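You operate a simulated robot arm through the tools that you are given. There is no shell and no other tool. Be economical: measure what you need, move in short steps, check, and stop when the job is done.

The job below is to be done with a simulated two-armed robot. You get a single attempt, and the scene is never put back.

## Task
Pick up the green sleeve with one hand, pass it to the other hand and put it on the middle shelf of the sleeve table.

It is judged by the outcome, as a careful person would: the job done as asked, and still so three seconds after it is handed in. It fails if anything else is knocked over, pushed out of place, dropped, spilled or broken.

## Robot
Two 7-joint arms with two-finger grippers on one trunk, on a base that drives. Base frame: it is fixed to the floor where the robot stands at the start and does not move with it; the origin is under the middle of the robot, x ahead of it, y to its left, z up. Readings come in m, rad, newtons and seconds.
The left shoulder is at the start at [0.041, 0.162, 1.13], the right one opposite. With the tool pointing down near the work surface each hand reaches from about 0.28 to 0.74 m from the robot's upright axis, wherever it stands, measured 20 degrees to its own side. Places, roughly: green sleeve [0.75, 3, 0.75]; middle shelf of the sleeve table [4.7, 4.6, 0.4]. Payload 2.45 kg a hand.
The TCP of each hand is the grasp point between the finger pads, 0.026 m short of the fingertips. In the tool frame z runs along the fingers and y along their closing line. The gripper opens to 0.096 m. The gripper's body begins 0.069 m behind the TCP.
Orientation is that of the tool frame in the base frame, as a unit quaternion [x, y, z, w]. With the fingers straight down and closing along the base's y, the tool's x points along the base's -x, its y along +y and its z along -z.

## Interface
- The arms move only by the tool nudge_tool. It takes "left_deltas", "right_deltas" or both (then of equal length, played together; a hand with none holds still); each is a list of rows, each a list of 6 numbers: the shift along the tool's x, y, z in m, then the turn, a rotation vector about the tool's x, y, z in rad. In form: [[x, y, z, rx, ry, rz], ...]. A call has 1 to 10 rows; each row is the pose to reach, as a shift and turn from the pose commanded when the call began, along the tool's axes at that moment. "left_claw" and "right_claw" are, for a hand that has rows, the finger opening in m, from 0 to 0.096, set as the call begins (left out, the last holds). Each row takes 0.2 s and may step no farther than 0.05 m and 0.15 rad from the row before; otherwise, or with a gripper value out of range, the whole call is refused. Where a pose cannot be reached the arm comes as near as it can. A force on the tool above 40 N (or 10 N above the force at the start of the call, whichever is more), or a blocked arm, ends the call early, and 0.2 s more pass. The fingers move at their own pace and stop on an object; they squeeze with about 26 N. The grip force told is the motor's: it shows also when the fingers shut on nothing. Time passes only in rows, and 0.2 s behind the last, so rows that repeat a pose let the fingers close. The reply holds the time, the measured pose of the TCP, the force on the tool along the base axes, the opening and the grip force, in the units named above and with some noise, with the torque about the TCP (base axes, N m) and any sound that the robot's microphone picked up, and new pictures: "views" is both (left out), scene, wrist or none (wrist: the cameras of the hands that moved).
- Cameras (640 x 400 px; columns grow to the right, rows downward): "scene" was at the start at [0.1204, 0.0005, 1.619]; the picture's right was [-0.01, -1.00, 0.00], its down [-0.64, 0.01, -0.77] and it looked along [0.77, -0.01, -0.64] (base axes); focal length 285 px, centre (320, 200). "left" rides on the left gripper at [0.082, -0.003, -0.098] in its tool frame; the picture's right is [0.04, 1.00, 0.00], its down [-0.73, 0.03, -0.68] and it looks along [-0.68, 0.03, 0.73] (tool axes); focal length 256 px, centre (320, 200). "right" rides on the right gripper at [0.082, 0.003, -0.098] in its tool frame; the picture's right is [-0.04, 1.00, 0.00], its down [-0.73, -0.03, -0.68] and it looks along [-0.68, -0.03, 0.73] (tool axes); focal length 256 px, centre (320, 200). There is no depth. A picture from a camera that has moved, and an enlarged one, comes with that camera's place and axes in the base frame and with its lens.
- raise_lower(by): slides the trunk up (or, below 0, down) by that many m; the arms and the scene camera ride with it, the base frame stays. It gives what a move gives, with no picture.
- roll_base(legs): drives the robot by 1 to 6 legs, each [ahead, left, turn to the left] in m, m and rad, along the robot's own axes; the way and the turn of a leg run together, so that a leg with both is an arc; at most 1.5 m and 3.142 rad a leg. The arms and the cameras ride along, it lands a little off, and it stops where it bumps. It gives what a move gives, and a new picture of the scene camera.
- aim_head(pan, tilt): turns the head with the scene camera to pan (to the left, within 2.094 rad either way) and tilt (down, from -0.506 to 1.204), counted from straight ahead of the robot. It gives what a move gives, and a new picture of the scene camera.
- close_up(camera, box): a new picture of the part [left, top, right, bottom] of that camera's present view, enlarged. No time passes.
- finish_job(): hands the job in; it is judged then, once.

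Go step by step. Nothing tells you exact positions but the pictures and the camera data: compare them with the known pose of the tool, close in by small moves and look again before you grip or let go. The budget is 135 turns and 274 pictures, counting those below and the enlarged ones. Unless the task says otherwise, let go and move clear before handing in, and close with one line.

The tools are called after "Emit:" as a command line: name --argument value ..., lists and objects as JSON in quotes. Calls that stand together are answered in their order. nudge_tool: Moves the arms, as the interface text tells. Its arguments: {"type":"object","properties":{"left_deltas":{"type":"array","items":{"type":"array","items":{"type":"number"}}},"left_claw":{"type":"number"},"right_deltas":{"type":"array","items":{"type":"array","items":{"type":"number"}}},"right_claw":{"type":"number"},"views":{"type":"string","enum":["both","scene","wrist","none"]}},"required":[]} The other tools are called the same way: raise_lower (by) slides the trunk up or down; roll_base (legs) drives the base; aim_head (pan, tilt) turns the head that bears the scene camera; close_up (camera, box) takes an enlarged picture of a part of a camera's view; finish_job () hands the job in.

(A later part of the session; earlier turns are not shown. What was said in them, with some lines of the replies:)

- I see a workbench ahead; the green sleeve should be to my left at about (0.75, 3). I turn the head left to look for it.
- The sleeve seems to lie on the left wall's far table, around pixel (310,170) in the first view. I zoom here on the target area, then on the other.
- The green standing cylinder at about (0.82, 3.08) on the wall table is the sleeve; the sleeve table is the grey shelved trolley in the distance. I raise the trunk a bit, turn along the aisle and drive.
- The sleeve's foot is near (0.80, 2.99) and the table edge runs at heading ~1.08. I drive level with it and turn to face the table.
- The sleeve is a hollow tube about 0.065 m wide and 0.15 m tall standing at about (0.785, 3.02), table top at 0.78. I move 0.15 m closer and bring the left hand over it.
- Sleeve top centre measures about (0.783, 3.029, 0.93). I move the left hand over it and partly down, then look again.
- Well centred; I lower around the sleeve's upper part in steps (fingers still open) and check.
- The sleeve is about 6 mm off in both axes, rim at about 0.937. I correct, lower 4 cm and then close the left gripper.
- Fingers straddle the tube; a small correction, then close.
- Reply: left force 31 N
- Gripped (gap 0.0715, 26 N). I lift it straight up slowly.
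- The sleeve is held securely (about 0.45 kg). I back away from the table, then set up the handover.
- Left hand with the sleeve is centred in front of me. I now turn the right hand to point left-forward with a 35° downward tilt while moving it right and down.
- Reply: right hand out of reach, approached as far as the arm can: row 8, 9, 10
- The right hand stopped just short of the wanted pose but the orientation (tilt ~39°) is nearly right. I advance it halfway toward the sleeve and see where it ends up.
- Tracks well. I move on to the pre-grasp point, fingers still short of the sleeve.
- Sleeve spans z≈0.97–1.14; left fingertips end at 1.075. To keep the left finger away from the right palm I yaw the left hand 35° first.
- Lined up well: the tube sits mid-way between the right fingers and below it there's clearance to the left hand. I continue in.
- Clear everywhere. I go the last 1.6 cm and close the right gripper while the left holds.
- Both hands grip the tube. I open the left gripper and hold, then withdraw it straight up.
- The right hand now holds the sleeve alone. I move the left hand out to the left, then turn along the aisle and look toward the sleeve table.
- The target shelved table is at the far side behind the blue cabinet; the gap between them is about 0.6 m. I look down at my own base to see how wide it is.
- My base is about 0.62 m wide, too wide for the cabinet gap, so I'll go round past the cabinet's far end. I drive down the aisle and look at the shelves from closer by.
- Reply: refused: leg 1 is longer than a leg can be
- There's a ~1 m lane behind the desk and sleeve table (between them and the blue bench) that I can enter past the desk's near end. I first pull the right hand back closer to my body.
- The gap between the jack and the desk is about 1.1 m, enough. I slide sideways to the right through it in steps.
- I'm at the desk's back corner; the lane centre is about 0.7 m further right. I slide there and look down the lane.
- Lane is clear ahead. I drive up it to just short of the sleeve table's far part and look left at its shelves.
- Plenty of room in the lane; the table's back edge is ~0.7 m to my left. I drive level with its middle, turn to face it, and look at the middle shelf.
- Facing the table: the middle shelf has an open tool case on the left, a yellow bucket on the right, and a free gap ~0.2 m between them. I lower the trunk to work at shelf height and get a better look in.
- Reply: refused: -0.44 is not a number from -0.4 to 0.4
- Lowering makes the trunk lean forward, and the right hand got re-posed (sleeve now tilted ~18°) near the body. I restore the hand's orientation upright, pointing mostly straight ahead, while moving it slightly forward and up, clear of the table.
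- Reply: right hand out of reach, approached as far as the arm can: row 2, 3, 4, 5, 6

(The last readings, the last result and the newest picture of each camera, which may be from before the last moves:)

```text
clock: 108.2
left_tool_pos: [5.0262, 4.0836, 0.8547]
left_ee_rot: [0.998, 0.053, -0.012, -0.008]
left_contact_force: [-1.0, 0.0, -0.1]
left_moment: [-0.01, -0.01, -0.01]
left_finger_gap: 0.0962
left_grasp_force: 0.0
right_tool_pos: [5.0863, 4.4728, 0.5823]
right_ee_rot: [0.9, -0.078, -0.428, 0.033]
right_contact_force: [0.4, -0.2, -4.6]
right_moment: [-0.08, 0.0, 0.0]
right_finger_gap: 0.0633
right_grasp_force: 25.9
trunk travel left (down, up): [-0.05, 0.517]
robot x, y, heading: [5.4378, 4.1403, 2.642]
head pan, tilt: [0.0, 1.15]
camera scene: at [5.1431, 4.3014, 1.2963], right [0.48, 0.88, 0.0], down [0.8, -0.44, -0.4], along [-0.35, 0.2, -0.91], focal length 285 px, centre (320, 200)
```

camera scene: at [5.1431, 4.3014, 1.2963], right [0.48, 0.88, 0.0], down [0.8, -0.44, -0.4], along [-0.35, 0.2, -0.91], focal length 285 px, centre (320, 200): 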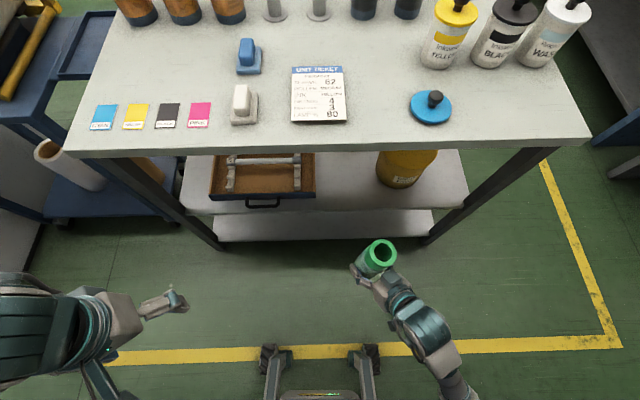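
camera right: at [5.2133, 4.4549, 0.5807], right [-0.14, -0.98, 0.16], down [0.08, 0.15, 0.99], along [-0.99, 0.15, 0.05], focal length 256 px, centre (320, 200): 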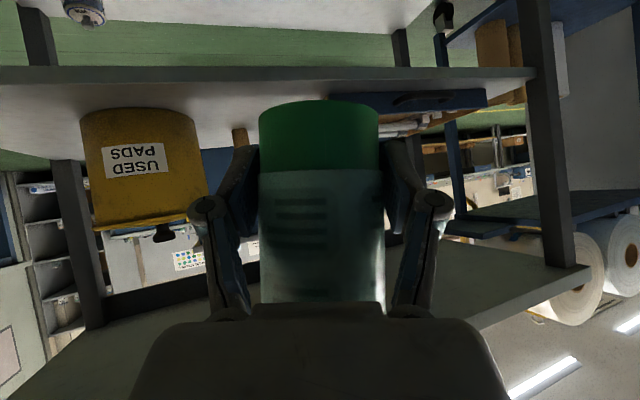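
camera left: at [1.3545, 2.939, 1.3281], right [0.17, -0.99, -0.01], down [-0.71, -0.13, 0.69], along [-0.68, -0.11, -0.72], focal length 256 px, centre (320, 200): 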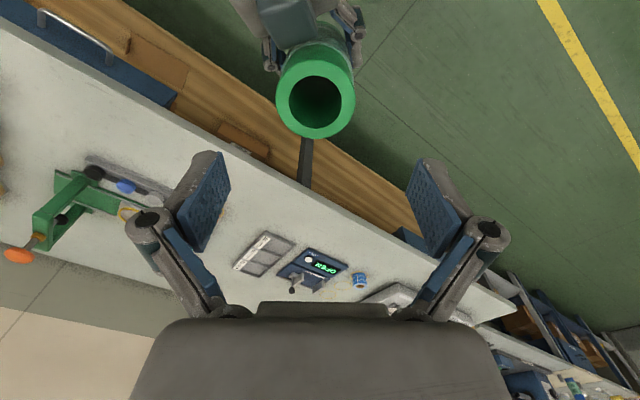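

Now I see the shelf well from above: case on the left, "USED PADS" bucket on the right, free gap between. I enlarge both views to measure the shelf height and the spot.

Emit:
close_up --camera "scene" --box '[240, 130, 440, 280]'

Emit:
close_up --camera "right" --box '[60, 40, 380, 250]'

```text
2.67 times, centred on (340, 205) of scene
camera zoom: at [5.1431, 4.3014, 1.2963], right [0.48, 0.88, 0.0], down [0.8, -0.44, -0.4], along [-0.35, 0.2, -0.91], focal length 760 px, centre (267, 187)
```

zoom: 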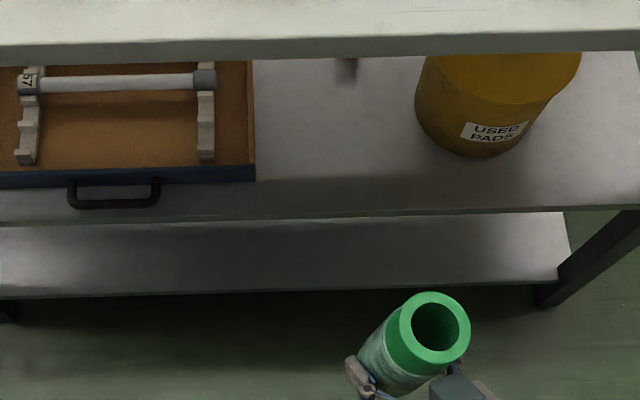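

```text
1.90 times, centred on (220, 145) of right
camera zoom: at [5.2132, 4.4552, 0.5802], right [-0.14, -0.98, 0.16], down [0.08, 0.15, 0.99], along [-0.99, 0.15, 0.05], focal length 488 px, centre (510, 305)
```

zoom: 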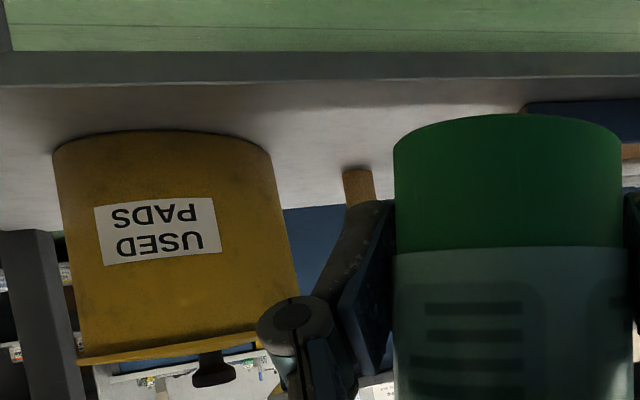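

Shelf top is at z≈0.425; the free spot centre is about (4.803, 4.594), straight ahead of the hand. I straighten the sleeve's remaining 6° roll, lower to 4 cm above shelf level and advance to just before the edge.

Emit:
nudge_tool --right_deltas '[[-0.005, -0.01, 0.034, 0.033, -0.002, -0.04], [-0.009, -0.02, 0.068, 0.067, -0.003, -0.081], [-0.014, -0.03, 0.102, 0.067, -0.003, -0.081], [-0.018, -0.039, 0.137, 0.067, -0.003, -0.081]]'

Emit:
close_up --camera "scene" --box '[240, 130, 440, 280]'

```text
clock: 109.2
left_tool_pos: [5.0254, 4.0854, 0.8517]
left_ee_rot: [0.999, 0.052, -0.011, -0.006]
left_contact_force: [0.4, -0.4, -0.5]
left_moment: [0.0, 0.0, 0.03]
left_finger_gap: 0.0962
left_grasp_force: 0.2
right_tool_pos: [5.0038, 4.5445, 0.4992]
right_ee_rot: [0.902, -0.056, -0.427, -0.014]
right_contact_force: [-0.8, 0.8, -4.9]
right_moment: [0.01, 0.01, 0.02]
right_finger_gap: 0.0636
right_grasp_force: 25.6
right hand out of reach, approached as far as the arm can: row 1, 2, 3, 4
trunk travel left (down, up): [-0.05, 0.517]
robot x, y, heading: [5.4398, 4.1406, 2.633]
head pan, tilt: [0.0, 1.15]
camera scene: at [5.1402, 4.3044, 1.2947], right [0.48, 0.87, 0.0], down [0.8, -0.44, -0.4], along [-0.35, 0.19, -0.92], focal length 285 px, centre (320, 200)
camera right: at [5.1314, 4.5277, 0.4966], right [-0.14, -0.99, 0.05], down [0.06, 0.05, 1.0], along [-0.99, 0.14, 0.06], focal length 256 px, centre (320, 200)
```

scene: 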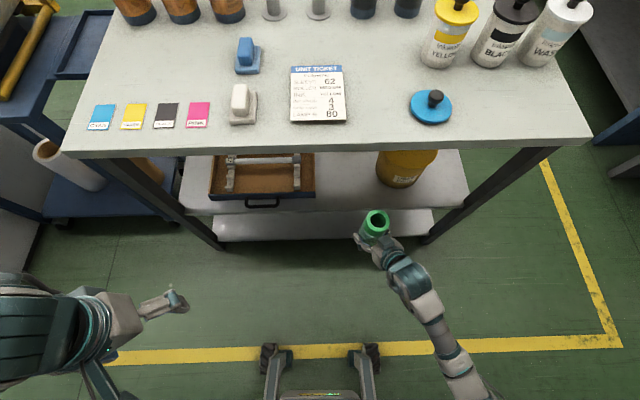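
right: 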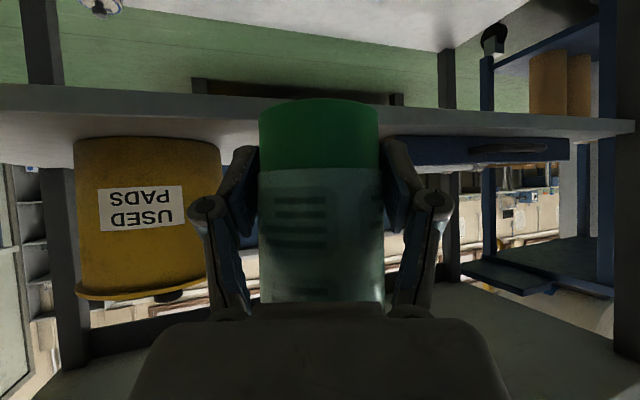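

```text
2.67 times, centred on (340, 205) of scene
camera zoom: at [5.1402, 4.3044, 1.2947], right [0.48, 0.87, 0.0], down [0.8, -0.44, -0.4], along [-0.35, 0.19, -0.92], focal length 760 px, centre (267, 187)
```

zoom: 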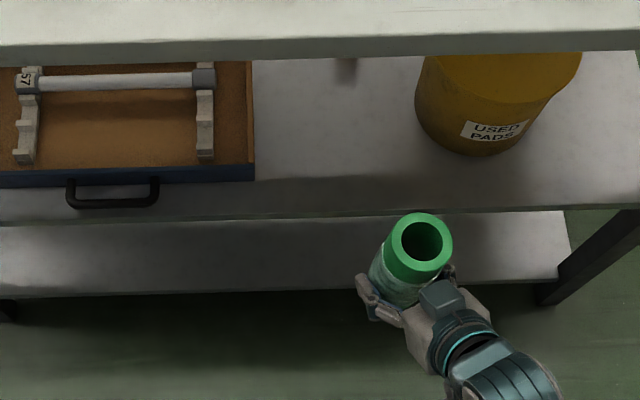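

The sleeve is upright with its foot at z≈0.462, 4 cm above the shelf. Rather than stretch the arm, I roll the base forward gently, with a small shift left.

Emit:
roll_base --legs '[[0.11, 0.045, 0]]'

Emit:
close_up --camera "scene" --box '[240, 130, 440, 280]'

Emit:
close_up --camera "right" --box '[0, 0, 640, 400]'

```text
clock: 110.4
left_tool_pos: [4.9111, 4.1024, 0.8548]
left_ee_rot: [0.999, 0.052, -0.013, -0.004]
left_contact_force: [0.6, 0.2, -0.3]
left_moment: [-0.04, 0.0, -0.04]
left_finger_gap: 0.0959
left_grasp_force: 0.1
right_tool_pos: [4.8889, 4.5606, 0.4984]
right_ee_rot: [0.902, -0.057, -0.429, -0.012]
right_contact_force: [-0.1, 0.7, -4.6]
right_moment: [-0.05, 0.03, 0.03]
right_finger_gap: 0.0634
right_grasp_force: 26.0
trunk travel left (down, up): [-0.05, 0.517]
robot x, y, heading: [5.3226, 4.1507, 2.635]
head pan, tilt: [0.0, 1.15]
camera scene: at [5.0303, 4.3256, 1.2958], right [0.48, 0.87, -0.01], down [0.8, -0.45, -0.4], along [-0.36, 0.19, -0.92], focal length 285 px, centre (320, 200)
```

scene: 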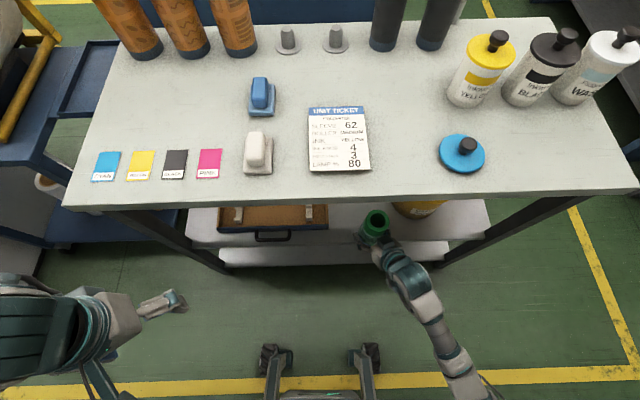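

```text
2.67 times, centred on (340, 205) of scene
camera zoom: at [5.0303, 4.3256, 1.2958], right [0.48, 0.87, -0.01], down [0.8, -0.45, -0.4], along [-0.36, 0.19, -0.92], focal length 760 px, centre (267, 187)
```

zoom: 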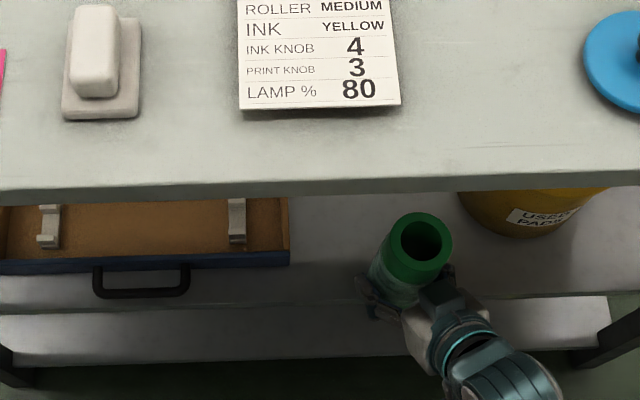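

```text
1.00 times, centred on (320, 200) of right (not enlarged: the box is as wide or as high as the picture)
camera zoom: at [5.0168, 4.544, 0.4969], right [-0.14, -0.99, 0.06], down [0.07, 0.05, 1.0], along [-0.99, 0.14, 0.06], focal length 256 px, centre (320, 200)
```

zoom: 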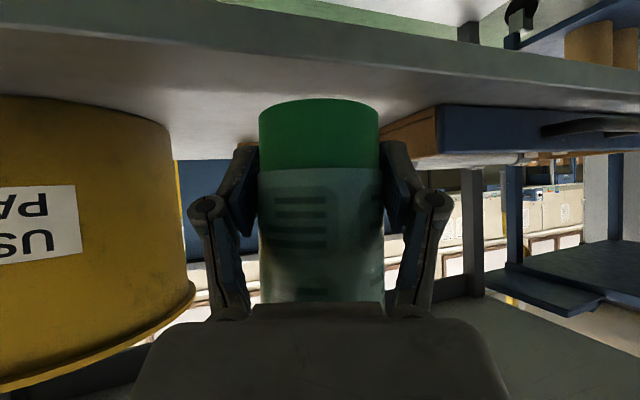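

Sleeve is exactly at the shelf edge, centred between case and bucket, foot above the shelf. I roll in another 8.5 cm.

Emit:
roll_base --legs '[[0.085, 0.003, 0]]'

Emit:
close_up --camera "scene" --box '[240, 150, 440, 300]'

Emit:
close_up --camera "right" --box '[0, 0, 640, 400]'

```text
clock: 111.5
left_tool_pos: [4.8338, 4.13, 0.8541]
left_ee_rot: [0.998, 0.053, -0.011, -0.011]
left_contact_force: [-0.2, -0.7, 0.0]
left_moment: [0.0, -0.01, -0.02]
left_finger_gap: 0.0962
left_grasp_force: 0.1
right_tool_pos: [4.8117, 4.5929, 0.5038]
right_ee_rot: [0.902, -0.055, -0.428, -0.017]
right_contact_force: [0.1, 0.1, -4.3]
right_moment: [0.0, 0.0, 0.03]
right_finger_gap: 0.0635
right_grasp_force: 26.1
trunk travel left (down, up): [-0.05, 0.517]
robot x, y, heading: [5.2465, 4.1883, 2.64]
head pan, tilt: [0.0, 1.15]
camera scene: at [4.9449, 4.3495, 1.2957], right [0.48, 0.88, 0.01], down [0.8, -0.44, -0.4], along [-0.35, 0.2, -0.92], focal length 285 px, centre (320, 200)
```

scene: 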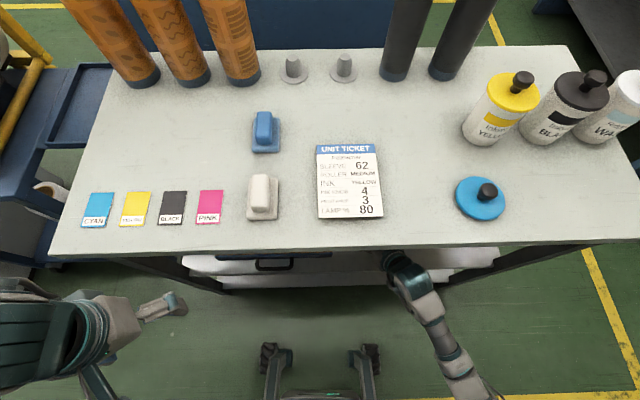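

```text
2.67 times, centred on (340, 225) of scene
camera zoom: at [4.9449, 4.3495, 1.2957], right [0.48, 0.88, 0.01], down [0.8, -0.44, -0.4], along [-0.35, 0.2, -0.92], focal length 760 px, centre (267, 133)
```

zoom: 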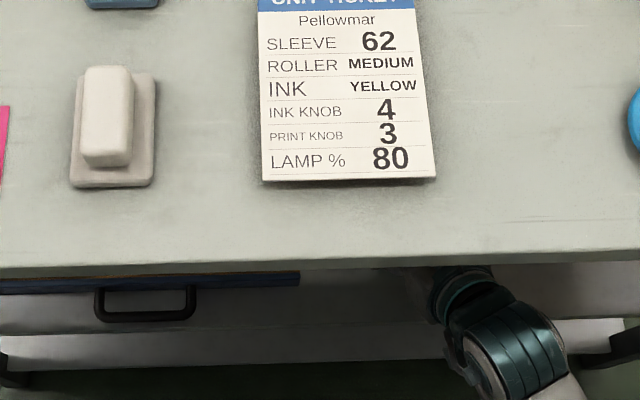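

```text
1.00 times, centred on (320, 200) of right (not enlarged: the box is as wide or as high as the picture)
camera zoom: at [4.9385, 4.5758, 0.5012], right [-0.14, -0.99, 0.05], down [0.07, 0.04, 1.0], along [-0.99, 0.14, 0.06], focal length 256 px, centre (320, 200)
```

zoom: 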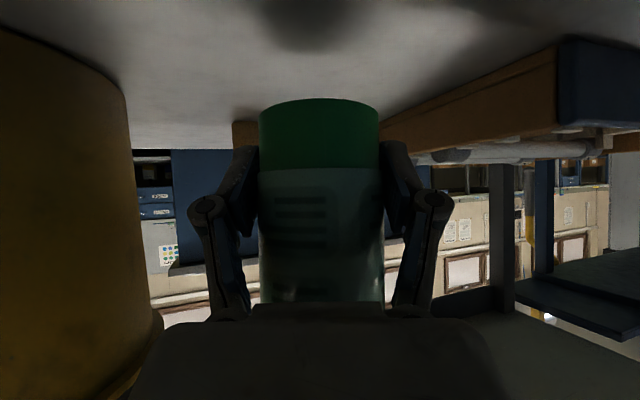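

The sleeve is over the spot with 4 cm to go. I lower it slowly, watching the force.

Emit:
nudge_tool --right_deltas '[[0.008, 0, 0.006, 0, 0, 0], [0.015, 0, 0.013, 0, 0, 0], [0.022, 0, 0.018, 0, 0, 0], [0.026, -0.001, 0.021, 0, 0, 0]]' --views "wrist"

```text
clock: 112.5
left_tool_pos: [4.8387, 4.1325, 0.8565]
left_ee_rot: [0.998, 0.052, -0.017, -0.009]
left_contact_force: [0.1, -0.4, 0.3]
left_moment: [-0.01, -0.04, 0.0]
left_finger_gap: 0.0959
left_grasp_force: 0.0
right_tool_pos: [4.8147, 4.5958, 0.4755]
right_ee_rot: [0.899, -0.055, -0.434, -0.015]
right_contact_force: [-1.6, -2.2, 2.7]
right_moment: [0.02, -0.12, 0.0]
right_finger_gap: 0.063
right_grasp_force: 25.9
trunk travel left (down, up): [-0.05, 0.517]
robot x, y, heading: [5.2481, 4.1904, 2.639]
head pan, tilt: [0.0, 1.15]
camera right: at [4.9417, 4.5784, 0.4721], right [-0.14, -0.99, 0.05], down [0.08, 0.04, 1.0], along [-0.99, 0.14, 0.07], focal length 256 px, centre (320, 200)
```

right: 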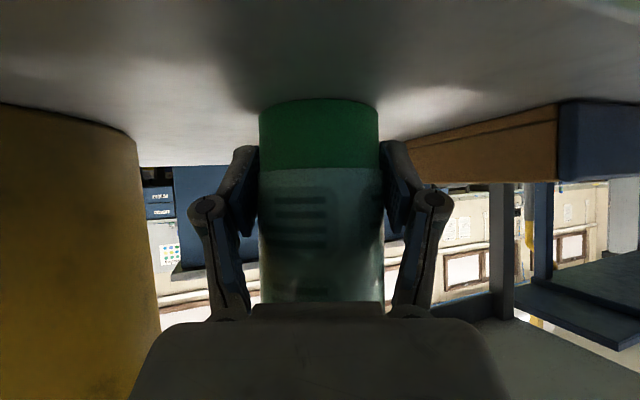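

Force changed by +7 N: the sleeve's foot is touching the shelf. I press 3 mm further to seat it, then check.

Emit:
nudge_tool --right_deltas '[[0.0015, 0, 0.001, 0, 0, 0], [0.003, 0, 0.002, 0, 0, 0]]' --views "wrist"

```text
clock: 113.1
left_tool_pos: [4.8392, 4.1312, 0.8572]
left_ee_rot: [0.998, 0.053, -0.017, -0.011]
left_contact_force: [-0.3, -0.1, 0.4]
left_moment: [0.02, 0.0, 0.03]
left_finger_gap: 0.0959
left_grasp_force: 0.1
right_tool_pos: [4.8142, 4.5942, 0.4737]
right_ee_rot: [0.899, -0.053, -0.434, -0.016]
right_contact_force: [-4.1, 3.9, 14.1]
right_moment: [0.39, -0.22, 0.09]
right_finger_gap: 0.0635
right_grasp_force: 25.7
trunk travel left (down, up): [-0.05, 0.517]
robot x, y, heading: [5.25, 4.1918, 2.636]
head pan, tilt: [0.0, 1.15]
camera right: at [4.9413, 4.5776, 0.4687], right [-0.14, -0.99, 0.05], down [0.08, 0.04, 1.0], along [-0.99, 0.14, 0.07], focal length 256 px, centre (320, 200)
```

right: 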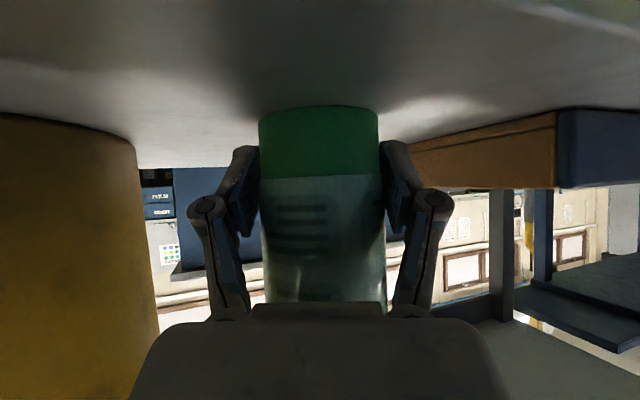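

The sleeve is seated (14 N upward). I open the right gripper moderately and check it stands.

Emit:
nudge_tool --right_deltas '[[0, 0, 0, 0, 0, 0], [0, 0, 0, 0, 0, 0]]' --right_claw 0.09 --views "wrist"

```text
clock: 113.7
left_tool_pos: [4.8377, 4.1304, 0.8575]
left_ee_rot: [0.998, 0.053, -0.017, -0.011]
left_contact_force: [0.5, -0.1, 0.2]
left_moment: [-0.02, 0.02, -0.02]
left_finger_gap: 0.096
left_grasp_force: 0.1
right_tool_pos: [4.8152, 4.593, 0.4682]
right_ee_rot: [0.901, -0.055, -0.431, -0.015]
right_contact_force: [-0.2, -0.6, 0.4]
right_moment: [-0.01, 0.01, 0.0]
right_finger_gap: 0.09
right_grasp_force: 0.1
trunk travel left (down, up): [-0.05, 0.517]
robot x, y, heading: [5.2431, 4.1866, 2.639]
head pan, tilt: [0.0, 1.15]
camera right: at [4.9424, 4.577, 0.4662], right [-0.14, -0.99, 0.05], down [0.07, 0.04, 1.0], along [-0.99, 0.14, 0.07], focal length 256 px, centre (320, 200)
```

right: 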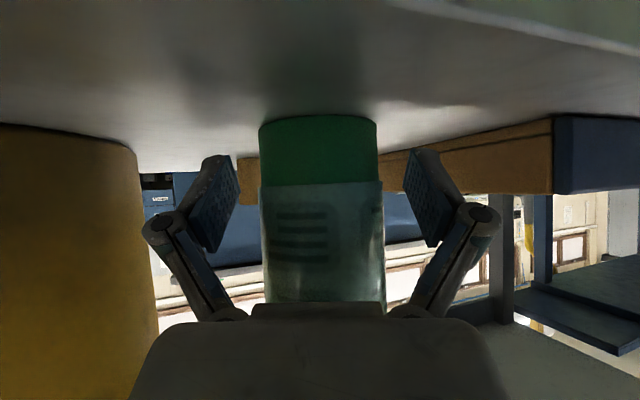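

It's standing free. I withdraw the hand horizontally straight back along its pointing direction.

Emit:
nudge_tool --right_deltas '[[0.013, 0, -0.0155, 0, 0, 0], [0.025, 0, -0.031, 0, 0, 0], [0.044, 0, -0.054, 0, 0, 0], [0.063, 0, -0.078, 0, 0, 0]]'

```text
clock: 114.7
left_tool_pos: [4.8389, 4.1311, 0.8584]
left_ee_rot: [0.998, 0.053, -0.016, -0.011]
left_contact_force: [0.1, 0.3, 0.5]
left_moment: [-0.01, 0.03, -0.01]
left_finger_gap: 0.0959
left_grasp_force: 0.0
right_tool_pos: [4.9148, 4.5819, 0.4708]
right_ee_rot: [0.9, -0.055, -0.432, -0.016]
right_contact_force: [-0.1, -0.2, -0.3]
right_moment: [0.02, 0.0, -0.01]
right_finger_gap: 0.0905
right_grasp_force: 0.1
trunk travel left (down, up): [-0.05, 0.517]
robot x, y, heading: [5.2446, 4.1881, 2.638]
head pan, tilt: [0.0, 1.15]
camera scene: at [4.9506, 4.3533, 1.2967], right [0.48, 0.88, 0.0], down [0.8, -0.44, -0.4], along [-0.35, 0.2, -0.91], focal length 285 px, centre (320, 200)
camera right: at [5.0417, 4.5654, 0.4672], right [-0.14, -0.99, 0.05], down [0.07, 0.04, 1.0], along [-0.99, 0.14, 0.07], focal length 256 px, centre (320, 200)
```

scene: 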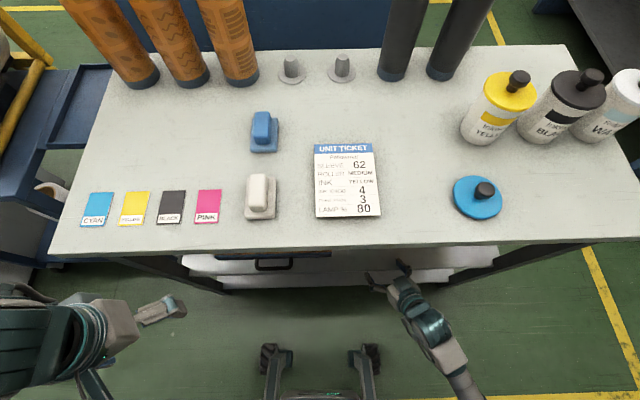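
right: 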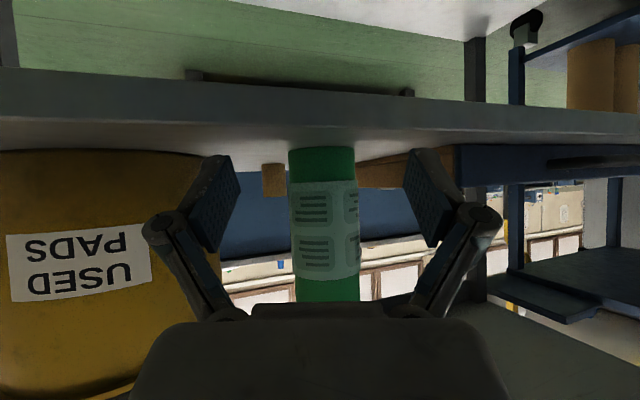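

The sleeve stands upright on the middle shelf. I roll the base back to move clear and verify.

Emit:
roll_base --legs '[[-0.3, 0, 0]]'

Emit:
aim_head --pan 0.0 --tilt 0.85

Emit:
close_up --camera "right" --box '[160, 60, 480, 260]'

```text
clock: 116.8
left_tool_pos: [5.1044, 3.9849, 0.8576]
left_ee_rot: [0.999, 0.05, -0.017, -0.011]
left_contact_force: [0.0, -0.1, -0.8]
left_moment: [0.0, 0.0, -0.02]
left_finger_gap: 0.0961
left_grasp_force: 0.0
right_tool_pos: [5.1807, 4.4357, 0.47]
right_ee_rot: [0.9, -0.056, -0.432, -0.017]
right_contact_force: [-0.3, -0.5, 0.3]
right_moment: [-0.03, -0.04, 0.0]
right_finger_gap: 0.0902
right_grasp_force: 0.2
trunk travel left (down, up): [-0.05, 0.517]
robot x, y, heading: [5.5128, 4.0413, 2.635]
head pan, tilt: [0.0, 1.15]
camera scene: at [5.217, 4.2065, 1.2968], right [0.49, 0.87, 0.0], down [0.8, -0.45, -0.4], along [-0.35, 0.2, -0.91], focal length 285 px, centre (320, 200)
```

scene: 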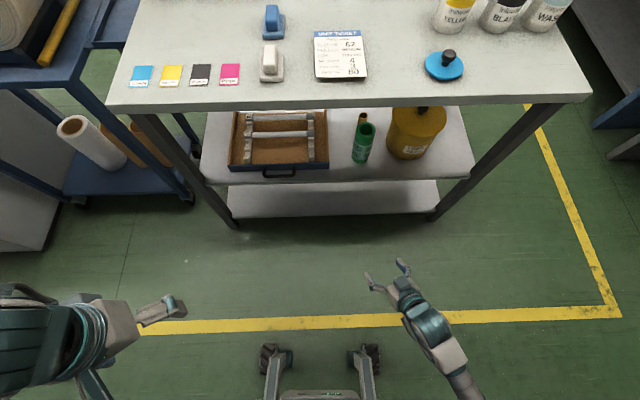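

```text
clock: 117.6
left_tool_pos: [5.1072, 3.9842, 0.8584]
left_ee_rot: [0.998, 0.051, -0.017, -0.011]
left_contact_force: [0.0, 0.4, -0.4]
left_moment: [0.0, 0.0, 0.03]
left_finger_gap: 0.0957
left_grasp_force: 0.0
right_tool_pos: [5.1828, 4.4357, 0.4727]
right_ee_rot: [0.9, -0.057, -0.433, -0.018]
right_contact_force: [0.0, -0.4, 0.2]
right_moment: [0.0, -0.04, 0.0]
right_finger_gap: 0.0899
right_grasp_force: 0.1
trunk travel left (down, up): [-0.05, 0.517]
robot x, y, heading: [5.5103, 4.0456, 2.635]
head pan, tilt: [0.0, 0.85]
camera scene: at [5.1999, 4.216, 1.3172], right [0.49, 0.87, 0.0], down [0.66, -0.37, -0.66], along [-0.57, 0.32, -0.75], focal length 285 px, centre (320, 200)
```

scene: 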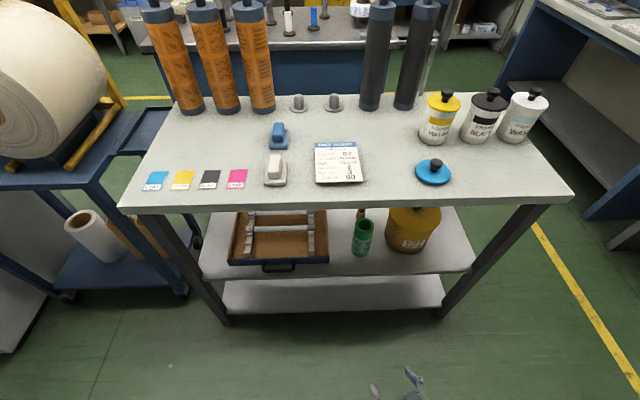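

```text
2.00 times, centred on (320, 160) of right
camera zoom: at [5.3098, 4.4178, 0.4684], right [-0.14, -0.99, 0.05], down [0.08, 0.04, 1.0], along [-0.99, 0.14, 0.07], focal length 512 px, centre (320, 280)
```

zoom: 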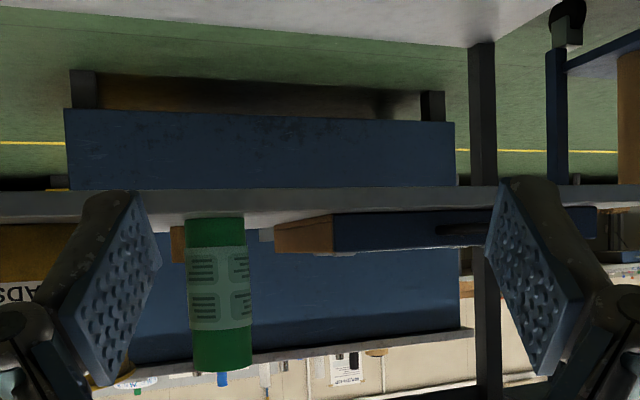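

The green sleeve stands upright and free on the middle shelf between the tool case and the bucket, nothing else has moved, and both hands are clear. I hand the job in.

Emit:
finish_job

```text
The job is handed in.
```

The left hand picked up the green sleeve and passed it to the right hand. It now stands upright on the middle shelf of the sleeve table, with nothing else disturbed.
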